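You operate a simulated robot arm through the tools that you are given. There is no shell and no other tool. Be economical: measure what you need, move in short steps, check, and stop when the job is done.

You run a simulated robot arm. Do the job below in one go: nothing can be reset, and whatever is moved stays where it is left.

Task
Unlock the grey case and set out both power banks.
Fine: turn the lock dial to the number on the lock code card and free the latch; the teal power bank goes in the green bay, the white one in the purple bay; the lid stays open. Set down upright: what you pick out.

Only the result counts: the job must be done as asked and must still hold three seconds after the hand-in. Knocking over, shifting, dropping, spilling or breaking anything else fails it. Lids that push on must go on centred and level and be pressed home; caps that screw on are set level and turned clockwise until they are tight.

Robot
A 6-joint arm with a fingered hand, fixed in place. Base frame: the origin is at the foot of the arm, x ahead of it, y to its left, z up. Lengths are in mm, angles in degrees, forces in N, time in s.
With the tool pointing down near the work surface it reaches from about 320 to 820 mm from the base axis. Its first joint turns from -166.0 to 166.0 degrees. Payload 4 kg.
Tool frame: the origin (TCP) lies between the finger pads and is the grasp point; the fingertips stand 26 mm ahead of it; z points along the fingers, y is the line along which they close. Largest opening 132 mm; the body of the gripper starts 73 mm behind the TCP. The gripper is a hand of 5 fingers: y runs from the thumb to the fingers, the wrist lies at [0, 0, -239] in the tool frame, and closing takes about 1.5 s.
Orientation is that of the tool frame in the base frame, as a unit quaternion [x, y, z, w]. With the fingers straight down and closing along the base's y, the tool's x points along the base's -x, its y along +y and its z along -z.

Tools
- The arm moves only by the tool apply_moves. Its argument "commands" is a list of rows, each a list of 2 entries, a list of its own where there are three numbers: the turn, a rotation vector about the base's x, y, z in degrees, then the shift along the base's x, y, z in cm. In form: [[[ax, ay, az], [x, y, z]], ...]. A call has 1 to 12 rows; each row shifts and turns the commanded pose from where the row before left it. "gripper" is the gripper command, from -1 (shut) to 1 (fully open), values between in proportion, set as the call begins (left out, the last holds). Rows are played at 5 a second. More than 50 mm and 8.6 degrees between two rows, or a gripper value outside its range, and nothing of the call is played. A pose out of reach is approached as far as the arm can. The call stops where the force on the tool passes 90 N (or 10 N more than at its start, if that is more) or the arm is blocked; 0.2 s more then pass. The fingers move at their own pace (about 45 mm/s each) and stop on an object; they squeeze with about 28 N. The grip force told is the motor's: it shows also when the fingers shut on nothing. Time passes only in rows, and 0.2 s behind the last, so rows that do not move let the fingers close. It gives the time, the measured TCP pose, the force on the tool (base axes), the opening and the grip force at its end, in the units of the frame above (readings bear some noise), with the torque about the TCP (base axes, N m) and any sound that the robot's microphone picked up, and new pictures: "pictures" is both (left out), scene, wrist or none.
- Cameras (640 x 400 px; columns grow to the right, rows downward): "scene" is fixed at [52.4, -650.1, 1419.9]; the picture's right is [0.23, -0.97, 0.00], its down [-0.83, -0.19, -0.53] and it looks along [0.52, 0.12, -0.85] (base axes); focal length 214 px, centre (320, 200). "wrist" rides on the gripper at [84, 2, -97] in the tool frame; the picture's right is [-0.02, 1.00, 0.00], its down [-0.75, -0.02, -0.66] and it looks along [-0.66, -0.01, 0.75] (tool axes); focal length 270 px, centre (320, 200). There is no depth. A picture from a camera that has moved, and an enlarged one, comes with that camera's place and axes in the base frame and with its lens.
- move_fingers(finger1, finger2, finger3, finger4, thumb_bend): sets how far each is bent, from 0 (flat) to 1 (curled in); at 0.3 the hand is open as for a grip, at 0.7 the pads meet at the TCP. One left out holds its place. A second passes; each finger stops where it meets its share of the squeeze, and holds until it gets a number again. A gripper value or a shape takes the hand back. It gives what a move gives, with no picture; readings hold the bend of each and the force on the fingers (four entries, about 0 where the hand has none), thumb and palm.
- hand_shape(shape): the hand has 5 fingers and takes this shape, open, in about a second: jaw (thumb against the fingers, like two jaws); tri (thumb and two fingers); tip (a fingertip pinch); poke (one finger out to press); point (the index stretched); flat (the hand flat); cup (the hand cupped); fist (a fist). The gripper value then closes the fingers along that shape, each until it touches; the sizes above hold for jaw. It gives what a move gives, with no picture.
- enlarge(camera, box): a new picture of the part [left, top, right, bottom] of that camera's present view, enlarged. The clock stands still meanwhile.
- close_job(): hands the job in; it is judged then, once.

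Go step by step. Nothing tells you positions but the pictures and the camera data: compare them with the known pose of the tool, close in by small moves and look again before you grip or let go. The budget is 120 turns and 200 pictures, counting those below and the enlarged ones. Unless the task says otherwise, let go and move clear before handing in, and close with one line.

The tools are called after ">>>" by a JSON object that holds its "fn" and its "kwargs". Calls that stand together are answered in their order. apply_moves: Moves the arm, as the interface text tells. Its arguments: {"type":"object","properties":{"commands":{"type":"array"},"gripper":{"type":"number"},"pictures":{"type":"string","enum":["both","scene","wrist","none"]}},"required":["commands"]} The other tools are called the same way: hand_shape (shape) gives the hand a shape; move_fingers (finger1, finger2, finger3, finger4, thumb_bend) moves the fingers one by one; enlarge (camera, box) takes an enlarged picture of a part of a camera's view; close_job () hands the job in.

At the start:

```text
time: 0.0
position: [380.1, -265.0, 1270.0]
tool_rot: [0.0, 1.0, -0.001, 0.0]
wrist_force: [-0.2, -0.2, 0.8]
moment: [0.01, -0.02, -0.02]
grip_width: 131.8
grasp_force: 0.0
shape: jaw
bend: [0.3, 0.3, 0.3, 0.3, 0.3]
finger forces: [0.1, 0.1, 0.1, 0.0, 0.1, 0.1]
```

scene: 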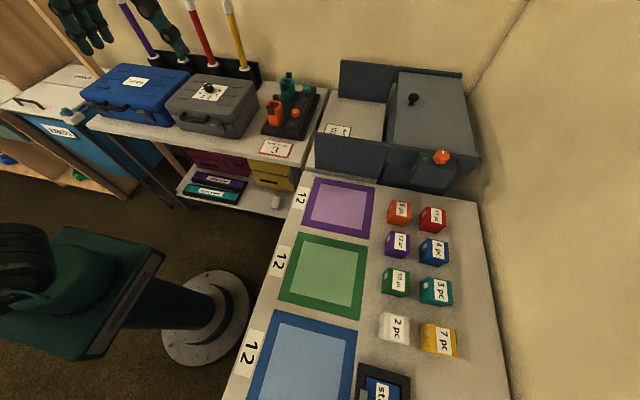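
wrist: 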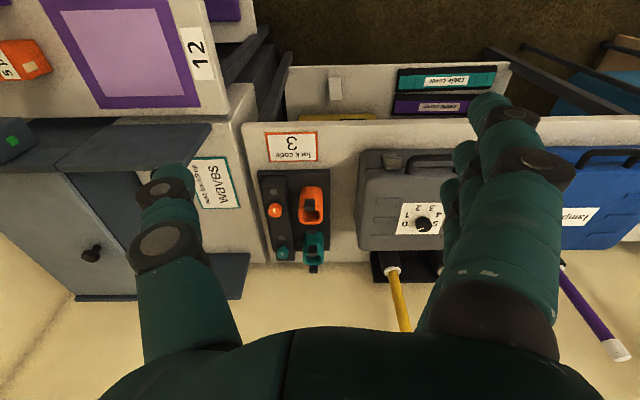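

I see the grey case with a dial on the back bench, the lock code card reading 3, and the coloured bays on the right-hand table. I'll zoom in on the case and the card before moving.

>>> {"fn": "enlarge", "kwargs": {"camera": "scene", "box": [150, 50, 330, 165]}}

>>> {"fn": "enlarge", "kwargs": {"camera": "wrist", "box": [240, 110, 480, 280]}}

>>> {"fn": "enlarge", "kwargs": {"camera": "scene", "box": [220, 160, 480, 400]}}

```text
3.48 times, centred on (240, 108) of scene
camera zoom: at [52.4, -650.1, 1419.9], right [0.23, -0.97, 0.0], down [-0.83, -0.19, -0.53], along [0.52, 0.12, -0.85], focal length 746 px, centre (598, 522)
```

zoom: 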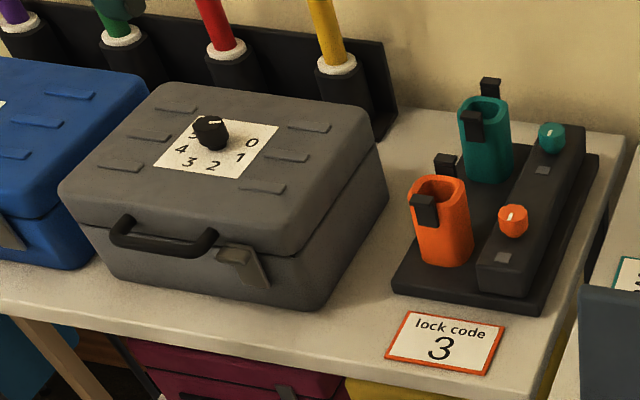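

```text
2.35 times, centred on (360, 195) of wrist
camera zoom: at [295.5, -262.0, 1366.4], right [0.02, 1.0, 0.0], down [0.75, -0.01, 0.66], along [0.66, -0.01, -0.75], focal length 636 px, centre (226, 212)
```

zoom: 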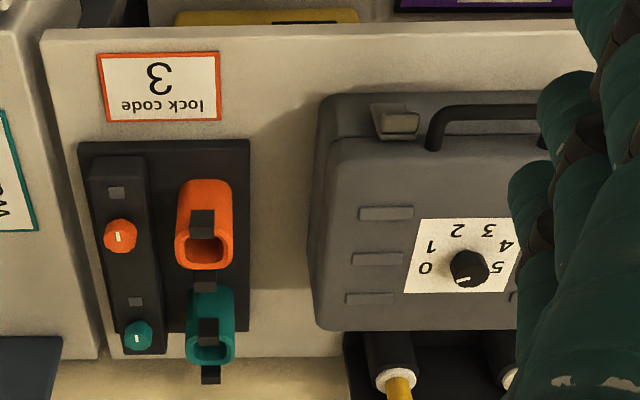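

```text
1.67 times, centred on (350, 280) of scene
camera zoom: at [52.4, -650.1, 1419.9], right [0.23, -0.97, 0.0], down [-0.83, -0.19, -0.53], along [0.52, 0.12, -0.85], focal length 358 px, centre (270, 67)
```

zoom: 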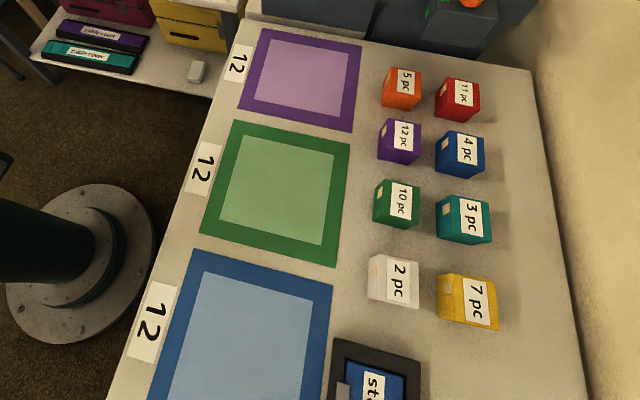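

The dial has a knob on the lid (about x 800, y -6, z 900), with numbers 0–5 increasing clockwise seen from above. The latch is on the front face, and I take the power banks to be inside the case. I'll move closer to view it.

>>> {"fn": "apply_moves", "kwargs": {"commands": [[[0, 0, 0], [2.75, 3.2, -1.5]], [[0, 0, 0], [2.75, 3.2, -1.5]], [[0, 0, 0], [2.75, 3.2, -1.5]], [[0, 0, 0], [2.75, 3.2, -1.5]], [[0, 0, 0], [2.75, 3.2, -1.5]], [[0, 0, 0], [2.75, 3.2, -1.5]], [[0, 0, 0], [2.75, 3.2, -1.5]], [[0, 0, 0], [2.75, 3.2, -1.5]]]}}

```text
time: 1.8
position: [599.1, -8.4, 1150.8]
tool_rot: [0.0, 1.0, 0.0, 0.001]
wrist_force: [-0.2, -0.2, -1.0]
moment: [-0.05, -0.04, 0.02]
grip_width: 131.8
grasp_force: 0.0
shape: jaw
bend: [0.3, 0.3, 0.3, 0.3, 0.3]
finger forces: [0.0, 0.0, 0.1, 0.1, 0.1, 0.0]
camera wrist: at [514.2, -6.0, 1246.9], right [0.02, 1.0, 0.0], down [0.75, -0.02, 0.66], along [0.66, -0.01, -0.75], focal length 270 px, centre (320, 200)
```

scene: 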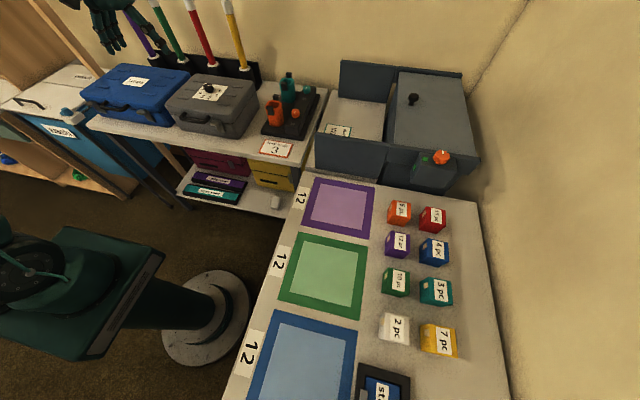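
wrist: 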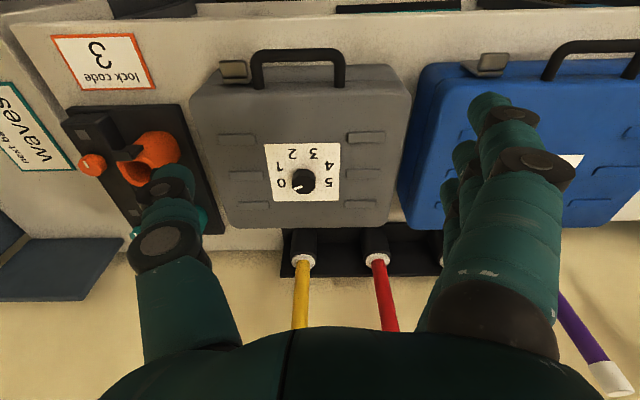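

The case is centred in view now. I'll zoom on the dial and latch.

>>> {"fn": "enlarge", "kwargs": {"camera": "wrist", "box": [240, 130, 370, 211]}}

>>> {"fn": "enlarge", "kwargs": {"camera": "wrist", "box": [180, 30, 420, 180]}}

>>> {"fn": "enlarge", "kwargs": {"camera": "scene", "box": [165, 65, 265, 140]}}

```text
4.92 times, centred on (305, 170) of wrist
camera zoom: at [514.2, -6.0, 1246.9], right [0.02, 1.0, 0.0], down [0.75, -0.02, 0.66], along [0.66, -0.01, -0.75], focal length 1331 px, centre (394, 345)
```

zoom: 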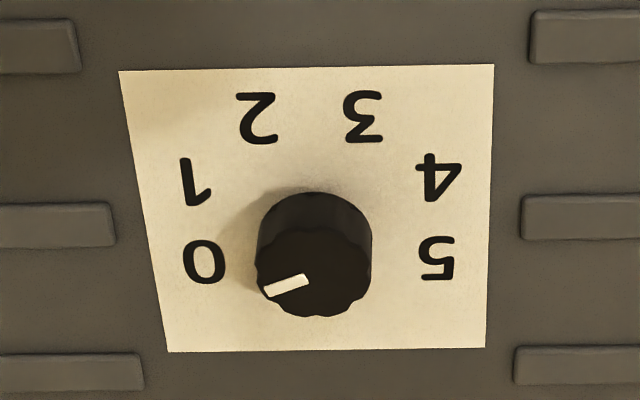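

```text
2.67 times, centred on (300, 105) of wrist
camera zoom: at [514.2, -6.0, 1246.9], right [0.02, 1.0, 0.0], down [0.75, -0.02, 0.66], along [0.66, -0.01, -0.75], focal length 721 px, centre (373, 453)
```

zoom: 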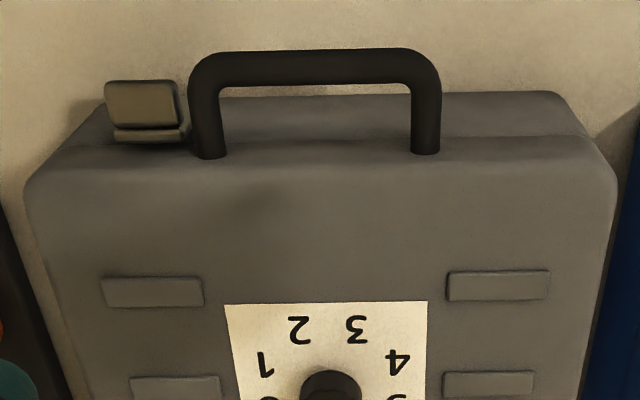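

```text
5.33 times, centred on (215, 102) of scene
camera zoom: at [52.4, -650.1, 1419.9], right [0.23, -0.97, 0.0], down [-0.83, -0.19, -0.53], along [0.52, 0.12, -0.85], focal length 1144 px, centre (880, 720)
```

zoom: 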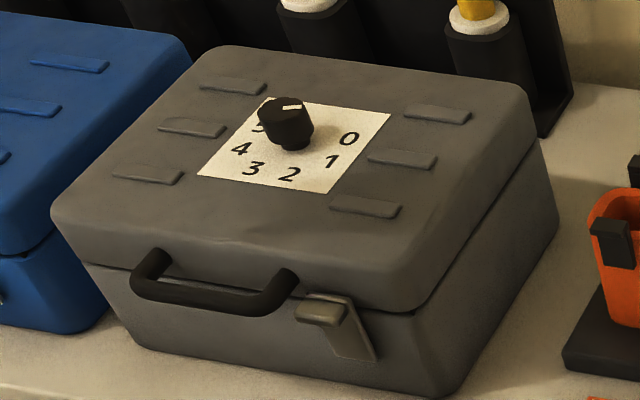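

The pointer sits at 0 and digits are 45° apart, so reaching 3 needs −135° (clockwise from above). I put the knob axis near (768, −35), with its top about z 922. I'll move above it and check the alignment.

>>> {"fn": "apply_moves", "kwargs": {"commands": [[[0, 0, 0], [4.2, -0.7, -2.2]], [[0, 0, 0], [4.2, -0.7, -2.2]], [[0, 0, 0], [4.2, -0.7, -2.2]], [[0, 0, 0], [4.3, -0.6, -2.2]], [[0, 0, 0], [0, 0, -2.0]], [[0, 0, 0], [0, 0, 0]]]}}

```text
time: 3.2
position: [769.4, -36.3, 1042.4]
tool_rot: [0.001, 1.0, -0.001, 0.0]
wrist_force: [-0.6, 0.7, 0.8]
moment: [-0.02, -0.01, -0.04]
grip_width: 131.9
grasp_force: 0.1
shape: jaw
bend: [0.3, 0.3, 0.3, 0.3, 0.3]
finger forces: [0.1, 0.0, 0.0, 0.1, 0.1, 0.0]
camera wrist: at [684.3, -34.5, 1137.9], right [0.02, 1.0, 0.0], down [0.75, -0.01, 0.66], along [0.66, -0.01, -0.75], focal length 270 px, centre (320, 200)
```

scene: 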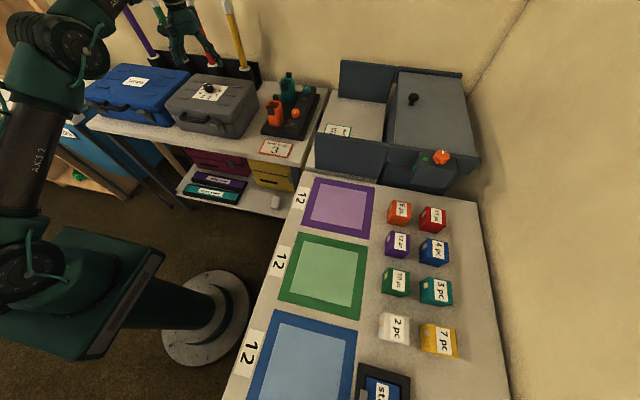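
wrist: 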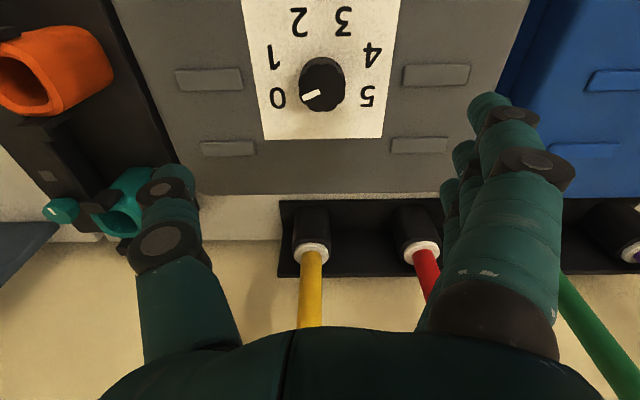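

The knob looks laterally aligned; I need a better fix on its x and z. I'll zoom in both views.

>>> {"fn": "enlarge", "kwargs": {"camera": "wrist", "box": [256, 0, 384, 150]}}

>>> {"fn": "enlarge", "kwargs": {"camera": "scene", "box": [155, 0, 275, 140]}}

```text
2.67 times, centred on (320, 75) of wrist
camera zoom: at [684.3, -34.5, 1137.9], right [0.02, 1.0, 0.0], down [0.75, -0.01, 0.66], along [0.66, -0.01, -0.75], focal length 721 px, centre (320, 533)
```

zoom: 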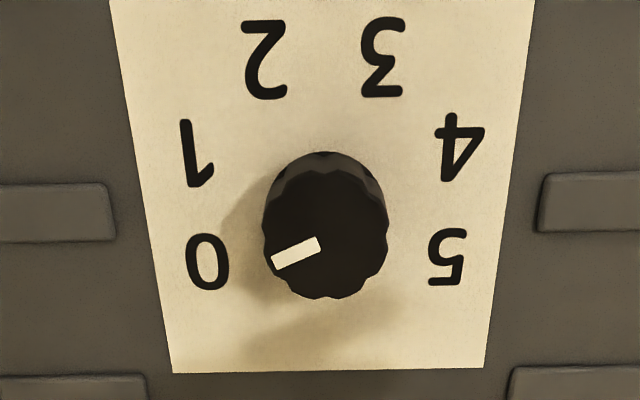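

```text
2.86 times, centred on (215, 70) of scene
camera zoom: at [52.4, -650.1, 1419.9], right [0.23, -0.97, 0.0], down [-0.83, -0.19, -0.53], along [0.52, 0.12, -0.85], focal length 613 px, centre (620, 571)
```

zoom: 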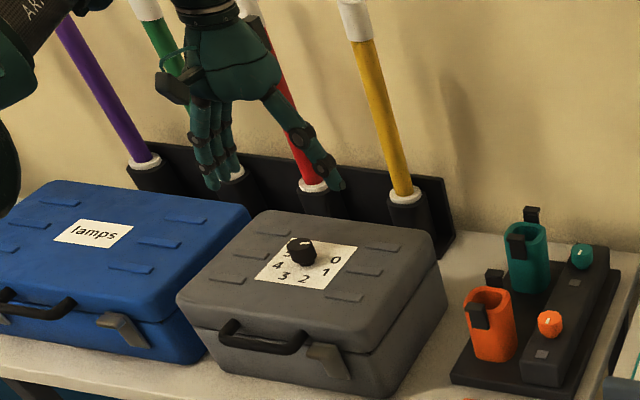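

Combining views, the knob is at about (753, −34), with its top at z ≈ 942 and the lid at ≈ 917. I'll pre-rotate the hand +67° over the knob, narrow the opening and lower a little.

>>> {"fn": "apply_moves", "kwargs": {"commands": [[[0, 0, 8.4], [-0.2, 0.03, -0.4]], [[0, 0, 8.4], [-0.2, 0.03, -0.4]], [[0, 0, 8.4], [-0.2, 0.03, -0.4]], [[0, 0, 8.4], [-0.2, 0.03, -0.4]], [[0, 0, 8.4], [-0.2, 0.03, -0.4]], [[0, 0, 8.4], [-0.2, 0.03, -0.4]], [[0, 0, 8.4], [-0.2, 0.03, -0.4]], [[0, 0, 8.4], [-0.2, 0.0, -0.4]], [[0, 0, 0], [0, 0, 0]]], "gripper": 0.2}}

>>> {"fn": "enlarge", "kwargs": {"camera": "scene", "box": [155, 30, 275, 105]}}

```text
time: 5.2
position: [754.0, -33.0, 1009.9]
tool_rot: [-0.554, 0.833, 0.0, 0.0]
wrist_force: [0.3, -0.5, 0.0]
moment: [0.02, -0.04, 0.01]
grip_width: 79.6
grasp_force: 0.1
shape: jaw
bend: [0.71, 0.71, 0.71, 0.71, 0.69]
finger forces: [0.0, 0.1, 0.0, 0.1, 0.0, 0.1]
camera wrist: at [719.0, -110.1, 1105.8], right [-0.91, 0.4, 0.0], down [0.3, 0.69, 0.66], along [0.27, 0.6, -0.75], focal length 270 px, centre (320, 200)
```

scene: 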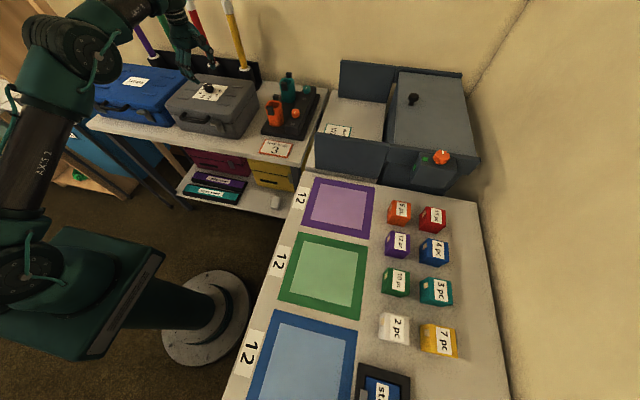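
wrist: 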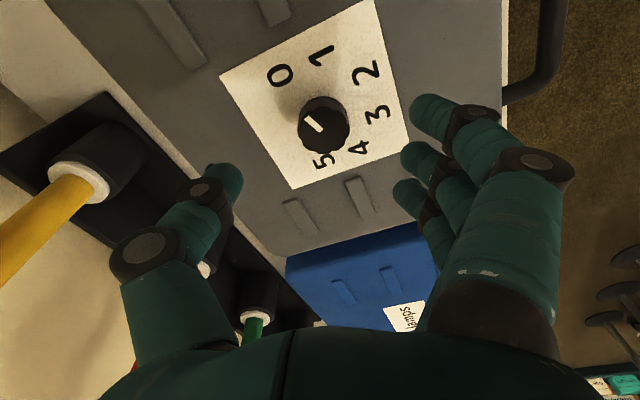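

```text
5.33 times, centred on (215, 68) of scene
camera zoom: at [52.4, -650.1, 1419.9], right [0.23, -0.97, 0.0], down [-0.83, -0.19, -0.53], along [0.52, 0.12, -0.85], focal length 1144 px, centre (880, 907)
```

zoom: 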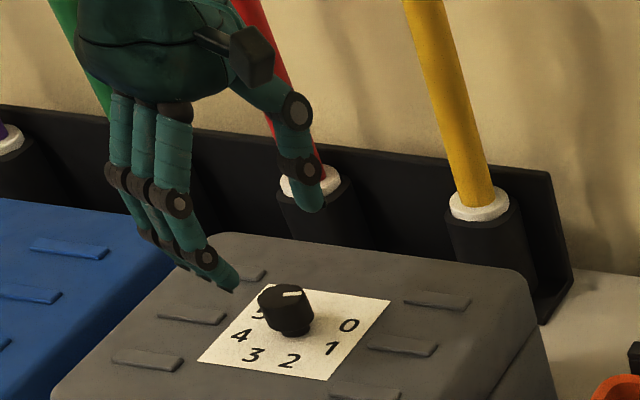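

The hand is over the knob to within a few mm. I'll shift 3 mm in −x and go down around the knob.

>>> {"fn": "apply_moves", "kwargs": {"commands": [[[0, 0, 0], [-0.3, 0, -1.5]], [[0, 0, 0], [0, 0, -1.5]], [[0, 0, 0], [0, 0, -1.5]], [[0, 0, 0], [0, 0, -1.2]], [[0, 0, 0], [0, 0, 0]]], "pictures": "wrist"}}

>>> {"fn": "enlarge", "kwargs": {"camera": "scene", "box": [155, 30, 275, 105]}}

```text
time: 6.4
position: [750.4, -32.2, 952.7]
tool_rot: [-0.553, 0.833, -0.001, 0.0]
wrist_force: [0.6, -0.2, -0.3]
moment: [0.01, -0.01, 0.02]
grip_width: 79.9
grasp_force: 0.1
shape: jaw
bend: [0.71, 0.71, 0.71, 0.71, 0.69]
finger forces: [0.0, 0.1, 0.0, 0.1, 0.0, 0.1]
camera wrist: at [715.9, -109.6, 1049.6], right [-0.91, 0.41, 0.0], down [0.31, 0.69, 0.66], along [0.27, 0.6, -0.75], focal length 270 px, centre (320, 200)
```

wrist: 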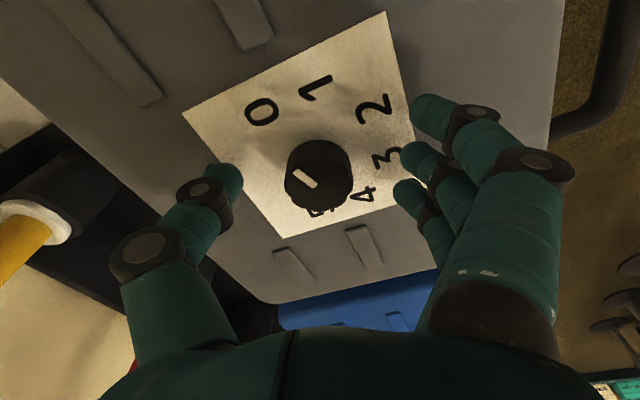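

```text
5.33 times, centred on (215, 68) of scene
camera zoom: at [52.4, -650.1, 1419.9], right [0.23, -0.97, 0.0], down [-0.83, -0.19, -0.53], along [0.52, 0.12, -0.85], focal length 1144 px, centre (880, 907)
```

zoom: 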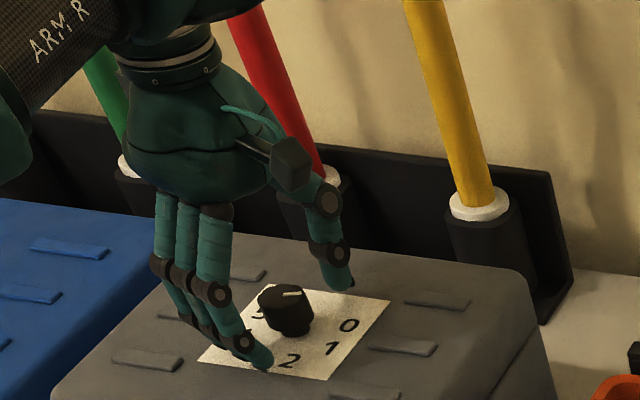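

The knob is between thumb and fingers. I'll lower 6 mm more and close.

>>> {"fn": "apply_moves", "kwargs": {"commands": [[[0, 0, 0], [0, 0, -0.6]], [[0, 0, 0], [0, 0, 0]]], "pictures": "none"}}

>>> {"fn": "apply_moves", "kwargs": {"commands": [[[0, 0, 0], [0, 0, 0]], [[0, 0, 0], [0, 0, 0]], [[0, 0, 0], [0, 0, 0]], [[0, 0, 0], [0, 0, 0]], [[0, 0, 0], [0, 0, 0]], [[0, 0, 0], [0, 0, 0]], [[0, 0, 0], [0, 0, 0]]], "gripper": -1, "pictures": "wrist"}}

>>> {"fn": "enlarge", "kwargs": {"camera": "scene", "box": [155, 30, 275, 105]}}

```text
time: 7.0
position: [750.3, -33.8, 947.0]
tool_rot: [-0.553, 0.833, 0.0, 0.0]
wrist_force: [-0.1, -0.3, -1.0]
moment: [-0.01, 0.02, -0.03]
grip_width: 79.9
grasp_force: 0.1
shape: jaw
bend: [0.71, 0.71, 0.71, 0.71, 0.69]
finger forces: [0.0, 0.0, 0.1, 0.0, 0.0, 0.0]
```

```text
time: 8.6
position: [750.5, -32.3, 946.5]
tool_rot: [-0.553, 0.833, -0.001, 0.001]
wrist_force: [10.9, -2.8, -2.2]
moment: [-0.05, -0.18, 0.01]
grip_width: 15.7
grasp_force: 27.7
shape: jaw
bend: [0.67, 0.73, 0.72, 0.67, 0.7]
finger forces: [0.0, 6.7, 6.6, 0.1, 24.6, 0.0]
camera wrist: at [715.8, -110.1, 1043.2], right [-0.91, 0.41, 0.0], down [0.31, 0.69, 0.66], along [0.27, 0.6, -0.75], focal length 270 px, centre (320, 200)
```

wrist: 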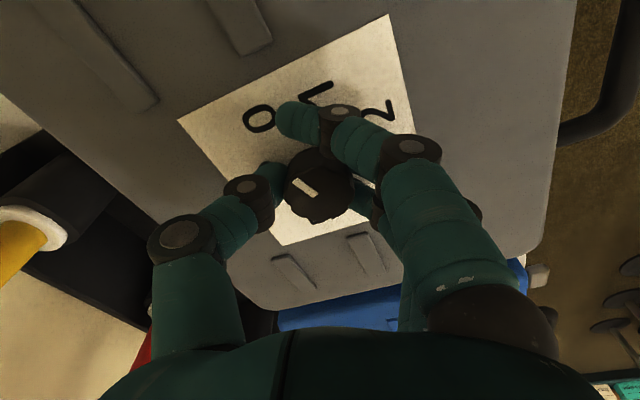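

```text
5.33 times, centred on (215, 68) of scene
camera zoom: at [52.4, -650.1, 1419.9], right [0.23, -0.97, 0.0], down [-0.83, -0.19, -0.53], along [0.52, 0.12, -0.85], focal length 1144 px, centre (880, 907)
```

zoom: 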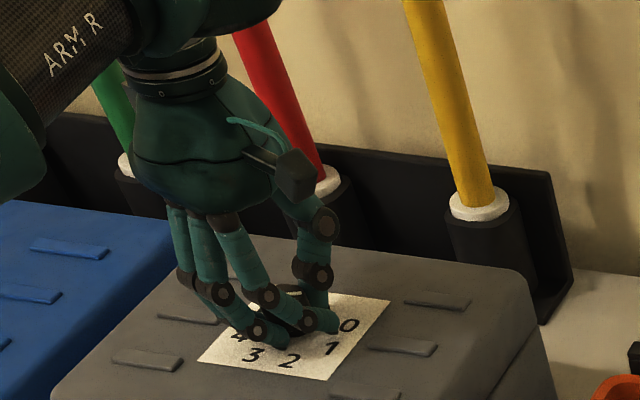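

The knob is held between the thumb and the two middle fingers. I'll turn clockwise by about half and check that it follows.

>>> {"fn": "apply_moves", "kwargs": {"commands": [[[0, 0, -8.4], [0, 0, 0]], [[0, 0, -8.4], [0, 0, 0]], [[0, 0, -8.4], [0, 0, 0]], [[0, 0, -8.4], [0, 0, 0]], [[0, 0, -8.4], [0, 0, 0]], [[0, 0, -8.4], [0, 0, 0]], [[0, 0, -8.4], [0, 0, 0]], [[0, 0, -8.4], [0, 0, 0]]], "pictures": "wrist"}}

```text
time: 10.4
position: [749.6, -32.8, 947.0]
tool_rot: [0.001, 1.0, -0.001, 0.001]
wrist_force: [21.3, -19.2, -2.2]
moment: [-0.32, -0.34, 0.06]
grip_width: 15.9
grasp_force: 27.8
shape: jaw
bend: [0.67, 0.73, 0.72, 0.67, 0.7]
finger forces: [0.1, 4.7, 11.1, 0.0, 29.2, 0.1]
camera wrist: at [666.0, -31.2, 1043.4], right [0.02, 1.0, 0.0], down [0.75, -0.02, 0.66], along [0.66, -0.02, -0.75], focal length 270 px, centre (320, 200)
```

wrist: 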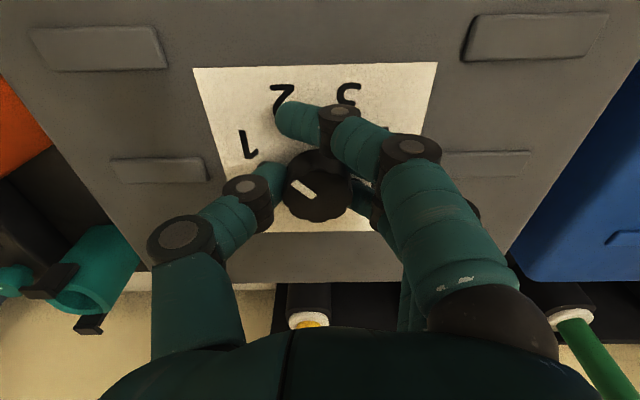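

The pointer follows the hand and is now between 1 and 2. I'll go on with the second half, easing the side load slightly.

>>> {"fn": "apply_moves", "kwargs": {"commands": [[[0, 0, -8.4], [0.1, -0.1, 0]], [[0, 0, -8.4], [0, 0, 0]], [[0, 0, -8.4], [0, 0, 0]], [[0, 0, -8.4], [0, 0, 0]], [[0, 0, -8.4], [0, 0, 0]], [[0, 0, -8.4], [0, 0, 0]], [[0, 0, -8.4], [0, 0, 0]], [[0, 0, -8.4], [0, 0, 0]], [[0, 0, 0], [0, 0, 0]]], "pictures": "wrist"}}

```text
time: 12.4
position: [749.7, -34.9, 947.5]
tool_rot: [0.554, 0.832, -0.001, 0.0]
wrist_force: [-5.1, -22.0, -1.9]
moment: [-0.34, 0.09, 0.02]
grip_width: 15.4
grasp_force: 27.7
shape: jaw
bend: [0.67, 0.73, 0.72, 0.67, 0.7]
finger forces: [0.0, 5.9, 12.5, 0.0, 25.6, 0.1]
camera wrist: at [720.1, 44.0, 1043.4], right [0.93, 0.37, 0.0], down [0.28, -0.7, 0.66], along [0.24, -0.61, -0.75], focal length 270 px, centre (320, 200)
```

wrist: 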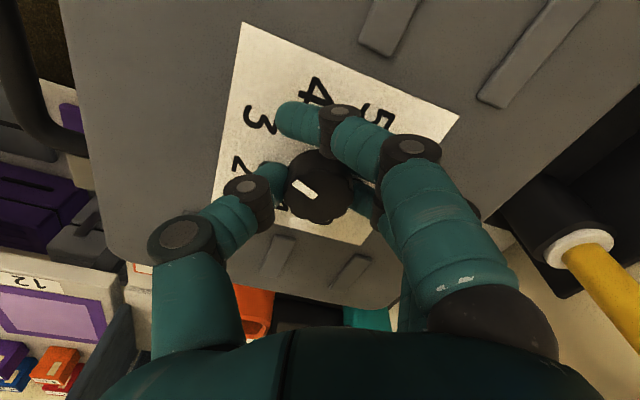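

The turn is finished at about 135°. I'll release, lift and read the dial.

>>> {"fn": "apply_moves", "kwargs": {"commands": [[[0, 0, 0], [0, 0, 0]], [[0, 0, 0], [0, 0, 0]], [[0, 0, 0], [0, 0, 0]], [[0, 0, 0], [0, 0, 0]]], "gripper": 0.2, "pictures": "none"}}

>>> {"fn": "apply_moves", "kwargs": {"commands": [[[0, 0, 0], [0, 0, 3]], [[0, 0, 8.4], [0, 0, 3]], [[0, 0, 8.4], [-1, 0, 2]], [[0, 0, 8.4], [-3, 0, 1]], [[0, 0, 8.4], [-3, 0, 0]], [[0, 0, 8.4], [-3, 0, 0]], [[0, 0, 8.4], [0, 0, 0]], [[0, 0, 8.4], [0, 0, 0]], [[0, 0, 8.4], [0, 0, 0]]], "pictures": "wrist"}}

>>> {"fn": "enlarge", "kwargs": {"camera": "wrist", "box": [230, 60, 420, 180]}}

```text
time: 13.4
position: [751.4, -33.8, 946.9]
tool_rot: [0.554, 0.833, 0.0, 0.0]
wrist_force: [-0.2, -0.3, -0.1]
moment: [-0.01, 0.04, -0.04]
grip_width: 78.6
grasp_force: 0.1
shape: jaw
bend: [0.71, 0.71, 0.71, 0.71, 0.69]
finger forces: [0.0, 0.0, 0.0, 0.1, 0.1, 0.0]
```

```text
time: 15.4
position: [675.5, -34.5, 1054.8]
tool_rot: [-0.002, 1.0, 0.0, -0.002]
wrist_force: [0.3, 0.2, -0.2]
moment: [-0.01, 0.0, -0.01]
grip_width: 78.9
grasp_force: 0.1
shape: jaw
bend: [0.71, 0.71, 0.71, 0.71, 0.69]
finger forces: [0.0, 0.0, 0.0, 0.0, 0.0, 0.0]
out of reach, approached as far as the arm can: row 5, 6
camera wrist: at [591.1, -33.2, 1151.3], right [0.02, 1.0, 0.0], down [0.76, -0.01, 0.66], along [0.66, -0.01, -0.76], focal length 270 px, centre (320, 200)
```

wrist: 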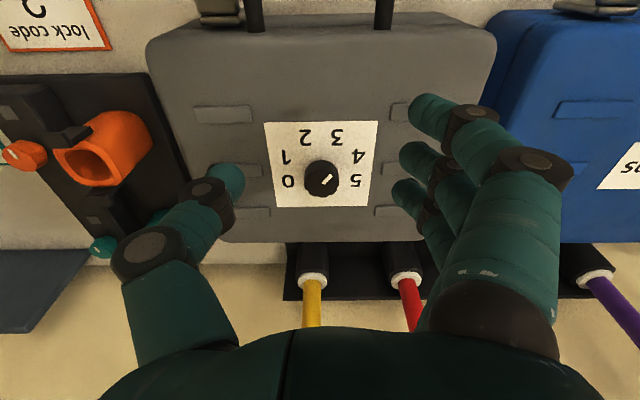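

```text
3.33 times, centred on (325, 120) of wrist
camera zoom: at [591.1, -33.2, 1151.3], right [0.02, 1.0, 0.0], down [0.76, -0.01, 0.66], along [0.66, -0.01, -0.76], focal length 901 px, centre (303, 467)
```

zoom: 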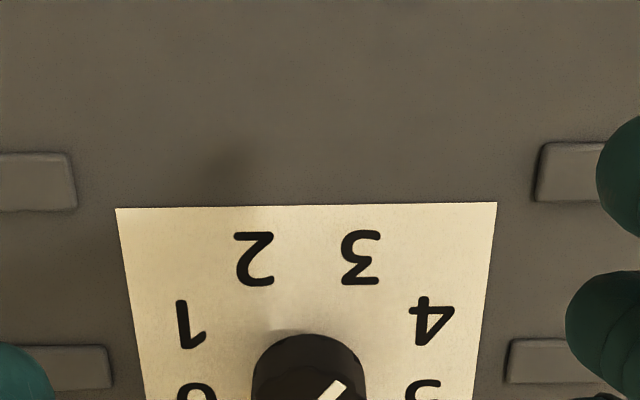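

I need a view of the whole knob to read the pointer.

>>> {"fn": "enlarge", "kwargs": {"camera": "wrist", "box": [260, 120, 380, 215]}}

```text
4.21 times, centred on (320, 168) of wrist
camera zoom: at [591.1, -33.2, 1151.3], right [0.02, 1.0, 0.0], down [0.76, -0.01, 0.66], along [0.66, -0.01, -0.76], focal length 1138 px, centre (320, 337)
```

zoom: 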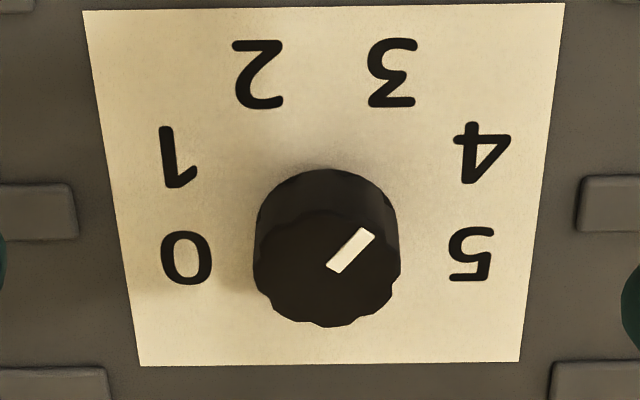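

The pointer reads roughly 18° past 3, since the release dragged it. I'll return with the hand yawed −17°, regrip, turn back, and release gently.

>>> {"fn": "apply_moves", "kwargs": {"commands": [[[0, 0, -8.5], [3.5, 0, -1.5]], [[0, 0, -8.5], [3.5, 0, -1.5]]], "pictures": "none"}}

```text
time: 16.0
position: [744.7, -33.2, 1026.3]
tool_rot: [0.147, 0.989, 0.001, 0.001]
wrist_force: [0.0, -0.7, -0.3]
moment: [0.0, 0.03, -0.02]
grip_width: 78.9
grasp_force: 0.0
shape: jaw
bend: [0.71, 0.71, 0.71, 0.71, 0.69]
finger forces: [0.1, 0.1, 0.0, 0.0, 0.0, 0.0]
```

>>> {"fn": "apply_moves", "kwargs": {"commands": [[[0, 0, 0], [0.6, -0.1, -2.5]], [[0, 0, 0], [0, 0, -2.5]], [[0, 0, 0], [0, 0, -2.8]], [[0, 0, 0], [0, 0, 0]]], "pictures": "wrist"}}

>>> {"fn": "enlarge", "kwargs": {"camera": "wrist", "box": [220, 100, 420, 225]}}

```text
time: 17.0
position: [750.1, -35.8, 949.0]
tool_rot: [0.147, 0.989, 0.0, 0.0]
wrist_force: [-0.7, 0.6, -0.6]
moment: [0.03, -0.03, 0.01]
grip_width: 78.9
grasp_force: 0.2
shape: jaw
bend: [0.71, 0.71, 0.71, 0.71, 0.69]
finger forces: [0.0, 0.0, 0.0, 0.0, 0.1, 0.0]
camera wrist: at [669.9, -8.9, 1045.1], right [0.31, 0.95, 0.0], down [0.72, -0.23, 0.66], along [0.62, -0.21, -0.75], focal length 270 px, centre (320, 200)
```

wrist: 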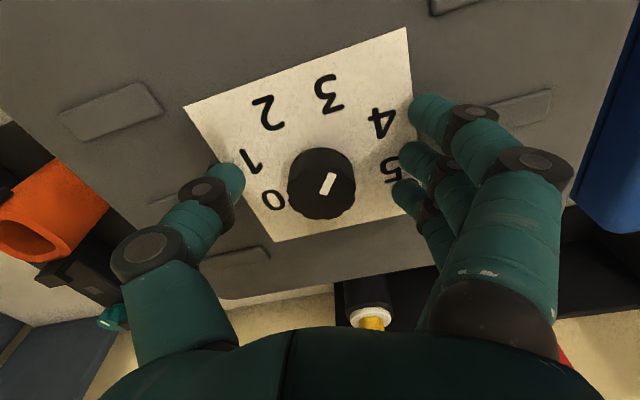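

```text
3.20 times, centred on (320, 162) of wrist
camera zoom: at [669.9, -8.9, 1045.1], right [0.31, 0.95, 0.0], down [0.72, -0.23, 0.66], along [0.62, -0.21, -0.75], focal length 865 px, centre (320, 320)
```

zoom: 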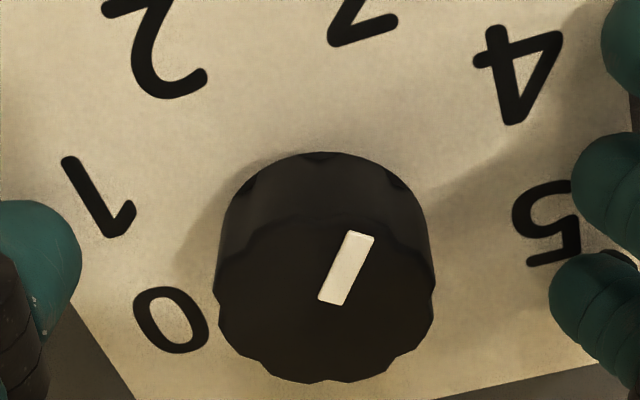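

The pointer is about 15° past 3. I'll centre the hand by 3 mm in x and close again.

>>> {"fn": "apply_moves", "kwargs": {"commands": [[[0, 0, 0], [0.3, 0, -0.2]], [[0, 0, 0], [0, 0, 0]], [[0, 0, 0], [0, 0, 0]], [[0, 0, 0], [0, 0, 0]], [[0, 0, 0], [0, 0, 0]], [[0, 0, 0], [0, 0, 0]], [[0, 0, 0], [0, 0, 0]], [[0, 0, 0], [0, 0, 0]]], "gripper": -1, "pictures": "none"}}

>>> {"fn": "enlarge", "kwargs": {"camera": "wrist", "box": [220, 100, 420, 225]}}

```text
time: 18.8
position: [752.5, -39.0, 946.9]
tool_rot: [0.149, 0.989, -0.002, 0.0]
wrist_force: [-0.6, -37.4, 25.8]
moment: [-1.33, 0.15, 0.16]
grip_width: 24.4
grasp_force: 28.0
shape: jaw
bend: [0.76, 0.74, 0.75, 0.76, 0.7]
finger forces: [0.0, 4.2, 2.2, 0.1, 64.3, 0.1]
```

```text
3.20 times, centred on (320, 162) of wrist
camera zoom: at [672.0, -11.6, 1043.2], right [0.31, 0.95, 0.0], down [0.71, -0.23, 0.66], along [0.62, -0.21, -0.75], focal length 865 px, centre (320, 320)
```

zoom: 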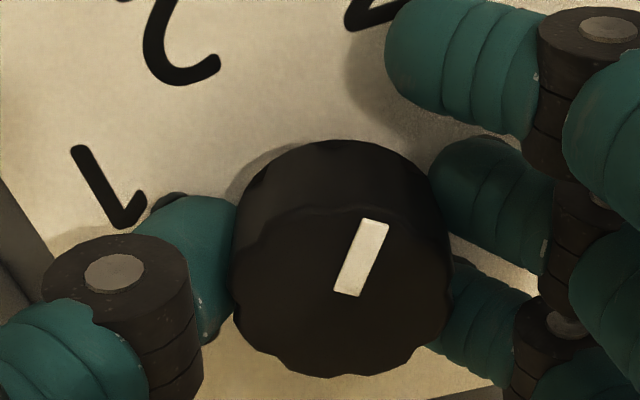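

The thumb is loading the knob, so I'll shift the hand to relieve it while turning back about 15°.

>>> {"fn": "apply_moves", "kwargs": {"commands": [[[0, 0, 0], [0, -0.3, 0]], [[0, 0, 5], [0, 0, 0]], [[0, 0, 5], [0, 0, 0]], [[0, 0, 5.5], [0, 0, 0]], [[0, 0, 0], [0, 0, 0]]], "pictures": "none"}}

>>> {"fn": "enlarge", "kwargs": {"camera": "wrist", "box": [220, 100, 420, 225]}}

```text
time: 20.0
position: [753.9, -40.1, 945.6]
tool_rot: [0.013, 1.0, -0.001, 0.001]
wrist_force: [-4.1, -25.0, 37.1]
moment: [-1.02, 0.16, -0.23]
grip_width: 25.8
grasp_force: 28.4
shape: jaw
bend: [0.76, 0.74, 0.75, 0.76, 0.7]
finger forces: [0.0, 8.4, 4.9, 0.1, 70.9, 0.0]
```

```text
3.20 times, centred on (320, 162) of wrist
camera zoom: at [668.5, -35.9, 1042.3], right [0.05, 1.0, 0.0], down [0.75, -0.03, 0.66], along [0.66, -0.03, -0.75], focal length 865 px, centre (320, 320)
```

zoom: 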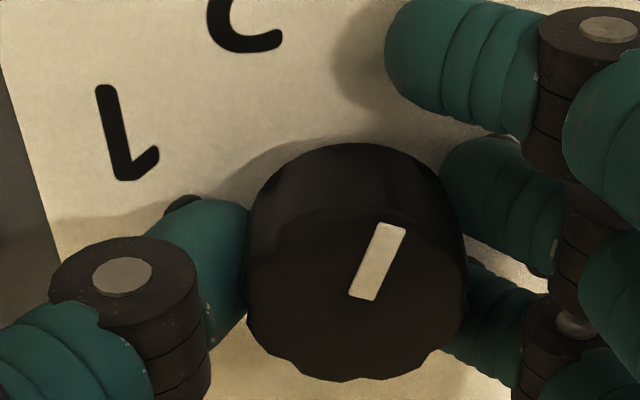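

The pointer now reads about 18–20°, near 3 (22.5°). The vertical load suggests the thumb tip is pressing the lid, so I'll lift 4 mm, correct −3° and look again.

>>> {"fn": "apply_moves", "kwargs": {"commands": [[[0, 0, 0], [0, 0, 0.4]], [[0, 0, -3], [0, -0.1, 0]], [[0, 0, 0], [0, 0, 0]]], "pictures": "none"}}

>>> {"fn": "apply_moves", "kwargs": {"commands": [[[0, 0, 0], [0, 0, 0]], [[0, 0, 0], [0, 0, 0]], [[0, 0, 0], [0, 0, 0]]], "gripper": -0.4, "pictures": "none"}}

>>> {"fn": "enlarge", "kwargs": {"camera": "wrist", "box": [220, 100, 420, 225]}}

```text
time: 20.8
position: [752.3, -41.3, 947.1]
tool_rot: [0.039, 0.999, 0.0, -0.002]
wrist_force: [3.6, -20.0, 6.7]
moment: [-0.51, -0.11, 0.17]
grip_width: 23.7
grasp_force: 27.8
shape: jaw
bend: [0.76, 0.74, 0.75, 0.76, 0.7]
finger forces: [0.0, 7.2, 4.2, 0.0, 44.7, 0.0]
```

```text
time: 21.6
position: [754.7, -39.4, 949.0]
tool_rot: [0.039, 0.999, -0.001, 0.0]
wrist_force: [0.1, 0.5, 0.0]
moment: [0.02, -0.01, 0.01]
grip_width: 39.0
grasp_force: 0.1
shape: jaw
bend: [0.74, 0.73, 0.74, 0.74, 0.7]
finger forces: [0.0, 0.3, 0.0, 0.0, 0.0, 0.1]
```

```text
3.20 times, centred on (320, 162) of wrist
camera zoom: at [669.4, -31.5, 1044.2], right [0.1, 1.0, 0.0], down [0.75, -0.07, 0.66], along [0.65, -0.06, -0.75], focal length 865 px, centre (320, 320)
```

zoom: 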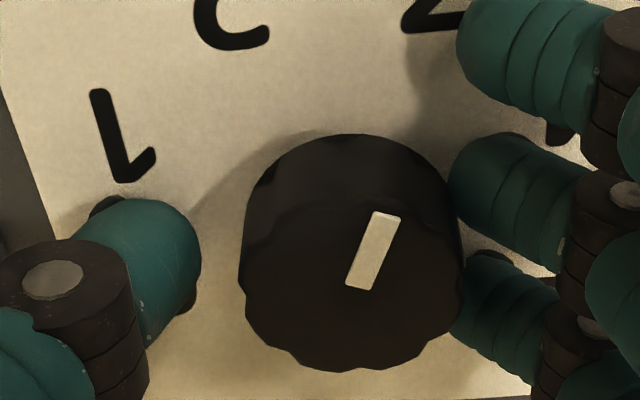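

Released without any twist. I'll back off from the fingers' side, open, lift and read the dial.

>>> {"fn": "apply_moves", "kwargs": {"commands": [[[0, 0, 0], [0, 0.5, 0]], [[0, 0, 0], [0, 0, 0]]], "gripper": 0, "pictures": "none"}}

>>> {"fn": "apply_moves", "kwargs": {"commands": [[[0, 0, 0], [0, 0, 3]], [[0, 0, 0], [0, 0, 4]], [[0, 0, 4], [-2.5, 0, 2]], [[0, 0, 0], [-2.5, 0, 1]], [[0, 0, 0], [-2.5, 0, 0]]], "gripper": 0.2, "pictures": "none"}}

>>> {"fn": "enlarge", "kwargs": {"camera": "wrist", "box": [260, 120, 380, 215]}}

```text
time: 22.2
position: [753.9, -35.6, 948.6]
tool_rot: [0.039, 0.999, -0.001, -0.001]
wrist_force: [0.7, -0.6, 0.5]
moment: [-0.01, 0.0, -0.04]
grip_width: 64.7
grasp_force: 0.0
shape: jaw
bend: [0.73, 0.73, 0.73, 0.73, 0.7]
finger forces: [0.0, 0.1, 0.0, 0.0, 0.0, 0.0]
```

```text
time: 23.4
position: [680.4, -35.0, 1047.5]
tool_rot: [0.005, 1.0, 0.0, -0.003]
wrist_force: [0.2, 0.4, 0.2]
moment: [0.0, 0.0, 0.02]
grip_width: 78.5
grasp_force: 0.1
shape: jaw
bend: [0.71, 0.71, 0.71, 0.71, 0.69]
finger forces: [0.1, 0.0, 0.1, 0.0, 0.1, 0.0]
```

```text
4.21 times, centred on (320, 168) of wrist
camera zoom: at [596.2, -32.3, 1144.2], right [0.03, 1.0, 0.0], down [0.75, -0.02, 0.66], along [0.66, -0.02, -0.75], focal length 1138 px, centre (320, 337)
```

zoom: 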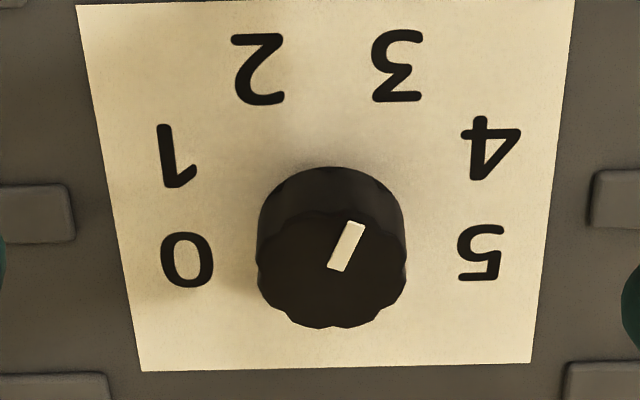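

The dial reads 3 now, within a few degrees. Next I'll move in front of the case to look at the latch.

>>> {"fn": "apply_moves", "kwargs": {"commands": [[[0, 0, 0], [-4.5, -1.7, 0]], [[0, 0, 0], [-4.5, -1.7, 0]], [[0, 0, 0], [-4.5, -1.7, -1]], [[0, 0, 0], [-0.5, -1.6, -3.5]], [[0, 0, 0], [0, -1.6, -3.5]], [[0, 0, 0], [0, 0, -3.7]], [[0, 0, 0], [0, 0, 0]]], "pictures": "wrist"}}

>>> {"fn": "enlarge", "kwargs": {"camera": "wrist", "box": [200, 80, 440, 230]}}

>>> {"fn": "enlarge", "kwargs": {"camera": "scene", "box": [195, 95, 267, 140]}}

```text
time: 25.0
position: [669.3, -139.6, 1044.4]
tool_rot: [0.004, 1.0, 0.0, -0.002]
wrist_force: [-0.8, -0.4, -0.5]
moment: [-0.02, 0.03, -0.02]
grip_width: 78.8
grasp_force: 0.1
shape: jaw
bend: [0.71, 0.71, 0.71, 0.71, 0.69]
finger forces: [0.0, 0.1, 0.0, 0.0, 0.0, 0.1]
out of reach, approached as far as the arm can: row 1, 2, 3, 4, 5, 6
camera wrist: at [584.4, -135.3, 1141.7], right [0.03, 1.0, 0.0], down [0.75, -0.02, 0.66], along [0.66, -0.02, -0.76], focal length 270 px, centre (320, 200)
```

wrist: 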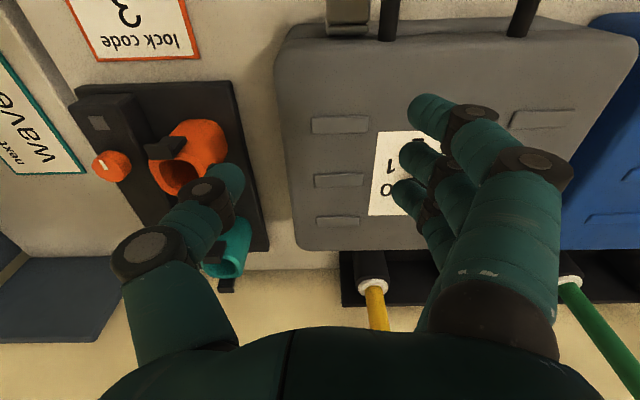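

```text
2.67 times, centred on (320, 155) of wrist
camera zoom: at [584.4, -135.3, 1141.7], right [0.03, 1.0, 0.0], down [0.75, -0.02, 0.66], along [0.66, -0.02, -0.76], focal length 721 px, centre (320, 320)
```

zoom: 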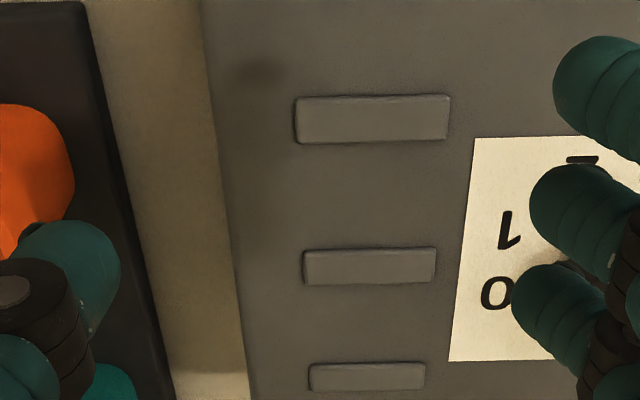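

```text
8.89 times, centred on (231, 118) of scene
camera zoom: at [52.4, -650.1, 1419.9], right [0.23, -0.97, 0.0], down [-0.83, -0.19, -0.53], along [0.52, 0.12, -0.85], focal length 1906 px, centre (1111, 933)
```

zoom: 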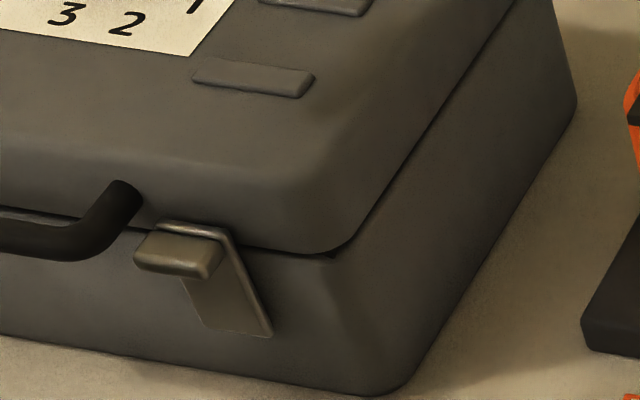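

The arm can't retract at this height with the tool straight down, so it must be at some joint limit. I'll go up, then back, and see how far it goes.

>>> {"fn": "apply_moves", "kwargs": {"commands": [[[0, 0, 0], [0, 0.5, 5]], [[0, 0, 0], [0, 0.5, 5]], [[0, 0, 0], [-3, 0.5, 3]], [[0, 0, 0], [-3.5, 0, 0]], [[0, 0, 0], [-3.5, 0, 0]], [[0, 0, 0], [-3.5, 0, 0]], [[0, 0, 0], [0, 0, 0]]], "pictures": "both"}}

```text
refused: row 1 steps farther than a row can; nothing moved
```

>>> {"fn": "apply_moves", "kwargs": {"commands": [[[0, 0, 0], [0, 0.5, 4.5]], [[0, 0, 0], [0, 0.5, 4.5]], [[0, 0, 0], [-3, 0.5, 3]], [[0, 0, 0], [-3.5, 0, 0]], [[0, 0, 0], [-3.5, 0, 0]], [[0, 0, 0], [-3.5, 0, 0]], [[0, 0, 0], [0, 0, 0]]], "pictures": "both"}}

```text
time: 26.6
position: [534.3, -123.3, 1163.7]
tool_rot: [0.004, 1.0, 0.0, 0.0]
wrist_force: [0.0, -0.3, 0.1]
moment: [0.02, 0.0, -0.02]
grip_width: 78.8
grasp_force: 0.2
shape: jaw
bend: [0.71, 0.71, 0.71, 0.71, 0.69]
finger forces: [0.0, 0.1, 0.1, 0.1, 0.1, 0.0]
camera wrist: at [450.0, -119.9, 1260.0], right [0.03, 1.0, 0.0], down [0.75, -0.02, 0.66], along [0.66, -0.02, -0.75], focal length 270 px, centre (320, 200)
```

scene: 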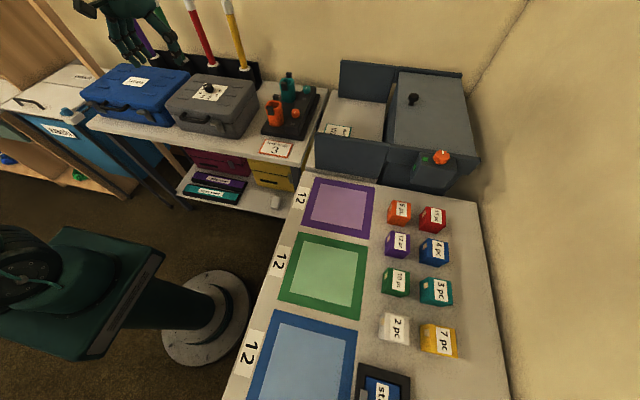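
wrist: 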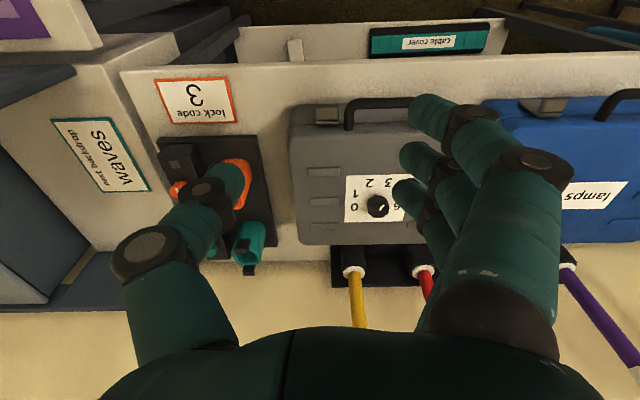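

Up high it works. Now I'll try lowering in front of the case.

>>> {"fn": "apply_moves", "kwargs": {"commands": [[[0, 0, 0], [0, 0, -4]], [[0, 0, 0], [0, 0, -4]], [[0, 0, 0], [0, 0, -4]], [[0, 0, 0], [0, 0, -4]], [[0, 0, 0], [0, 0, -4]], [[0, 0, 0], [0, 0, 0]]], "pictures": "both"}}

```text
time: 28.0
position: [536.2, -125.2, 963.6]
tool_rot: [0.004, 1.0, 0.0, -0.001]
wrist_force: [-0.3, 0.2, -0.1]
moment: [0.0, -0.01, -0.02]
grip_width: 78.7
grasp_force: 0.1
shape: jaw
bend: [0.71, 0.71, 0.71, 0.71, 0.69]
finger forces: [0.0, 0.0, 0.0, 0.0, 0.0, 0.0]
camera wrist: at [450.9, -121.8, 1060.5], right [0.03, 1.0, 0.0], down [0.75, -0.02, 0.66], along [0.66, -0.02, -0.75], focal length 270 px, centre (320, 200)
```

scene: 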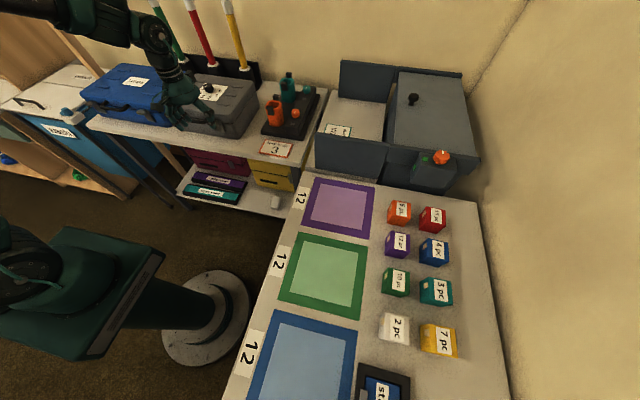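
wrist: 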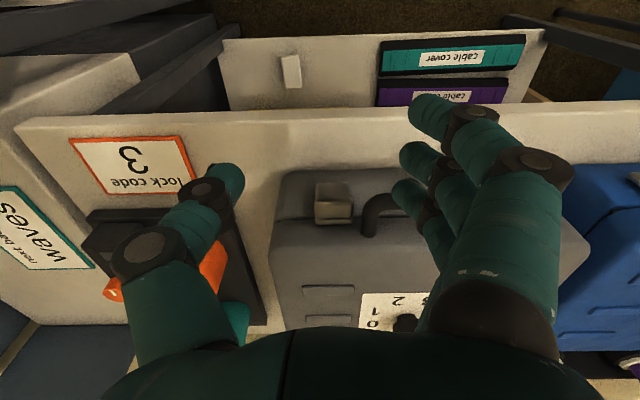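

That works. I'll look at the latch closely.

>>> {"fn": "enlarge", "kwargs": {"camera": "wrist", "box": [260, 150, 420, 250]}}

```text
4.00 times, centred on (340, 200) of wrist
camera zoom: at [450.9, -121.8, 1060.5], right [0.03, 1.0, 0.0], down [0.75, -0.02, 0.66], along [0.66, -0.02, -0.75], focal length 1081 px, centre (240, 200)
```

zoom: 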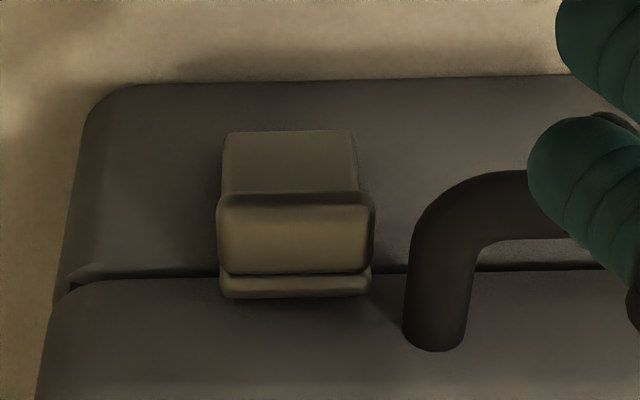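

The latch is a plate with a tab sticking out toward the robot at about (620, −114, 882), probably hinged at the bottom. I'll set the poke shape and see where the fingertip is.

>>> {"fn": "hand_shape", "kwargs": {"shape": "poke"}}

>>> {"fn": "apply_moves", "kwargs": {"commands": [[[0, 0, 0], [0, 0, 0]]]}}

>>> {"fn": "enlarge", "kwargs": {"camera": "scene", "box": [140, 20, 260, 140]}}

```text
time: 28.9
position: [534.8, -124.1, 964.6]
tool_rot: [0.004, 1.0, 0.0, -0.001]
wrist_force: [-0.3, -0.3, 0.4]
moment: [0.01, 0.01, -0.01]
grip_width: 0.0
grasp_force: 0.0
shape: poke
bend: [1.0, 1.0, 1.0, 1.0, 0.47]
finger forces: [0.1, 0.1, 0.0, 0.1, 0.1, 0.0]
```

```text
time: 29.3
position: [535.4, -126.3, 965.7]
tool_rot: [0.005, 1.0, -0.001, 0.0]
wrist_force: [0.5, 0.3, -0.4]
moment: [0.04, 0.02, 0.0]
grip_width: 0.0
grasp_force: 0.1
shape: poke
bend: [1.0, 1.0, 1.0, 1.0, 0.47]
finger forces: [0.1, 0.1, 0.0, 0.0, 0.0, 0.0]
camera wrist: at [450.9, -121.8, 1060.9], right [0.03, 1.0, 0.0], down [0.75, -0.02, 0.66], along [0.66, -0.02, -0.75], focal length 270 px, centre (320, 200)
```

scene: 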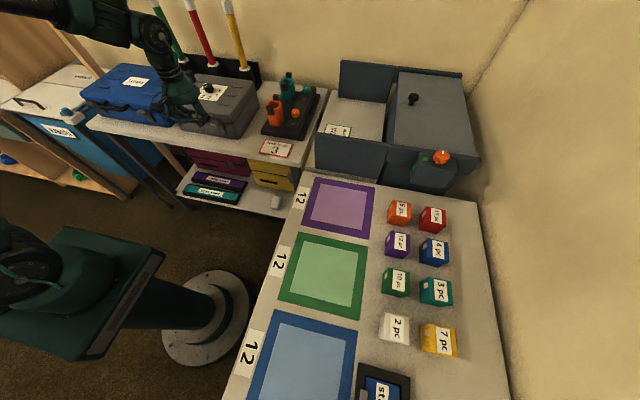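
wrist: 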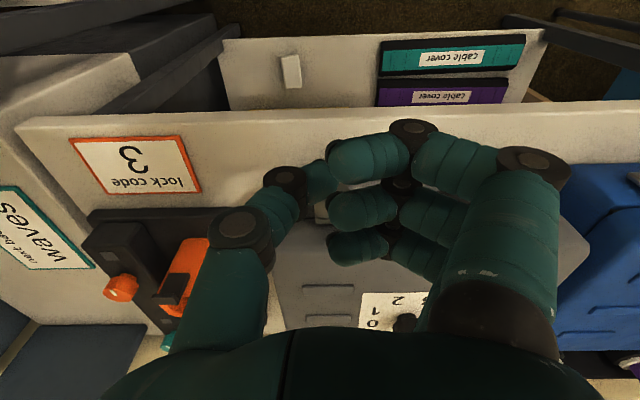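

```text
3.33 times, centred on (200, 80) of scene
camera zoom: at [52.4, -650.1, 1419.9], right [0.23, -0.97, 0.0], down [-0.83, -0.19, -0.53], along [0.52, 0.12, -0.85], focal length 715 px, centre (720, 600)
```

zoom: 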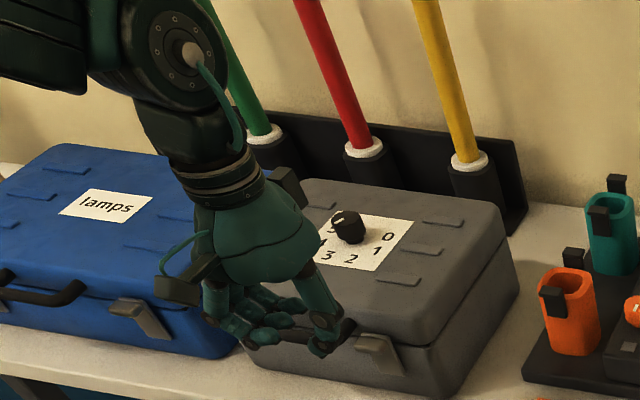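

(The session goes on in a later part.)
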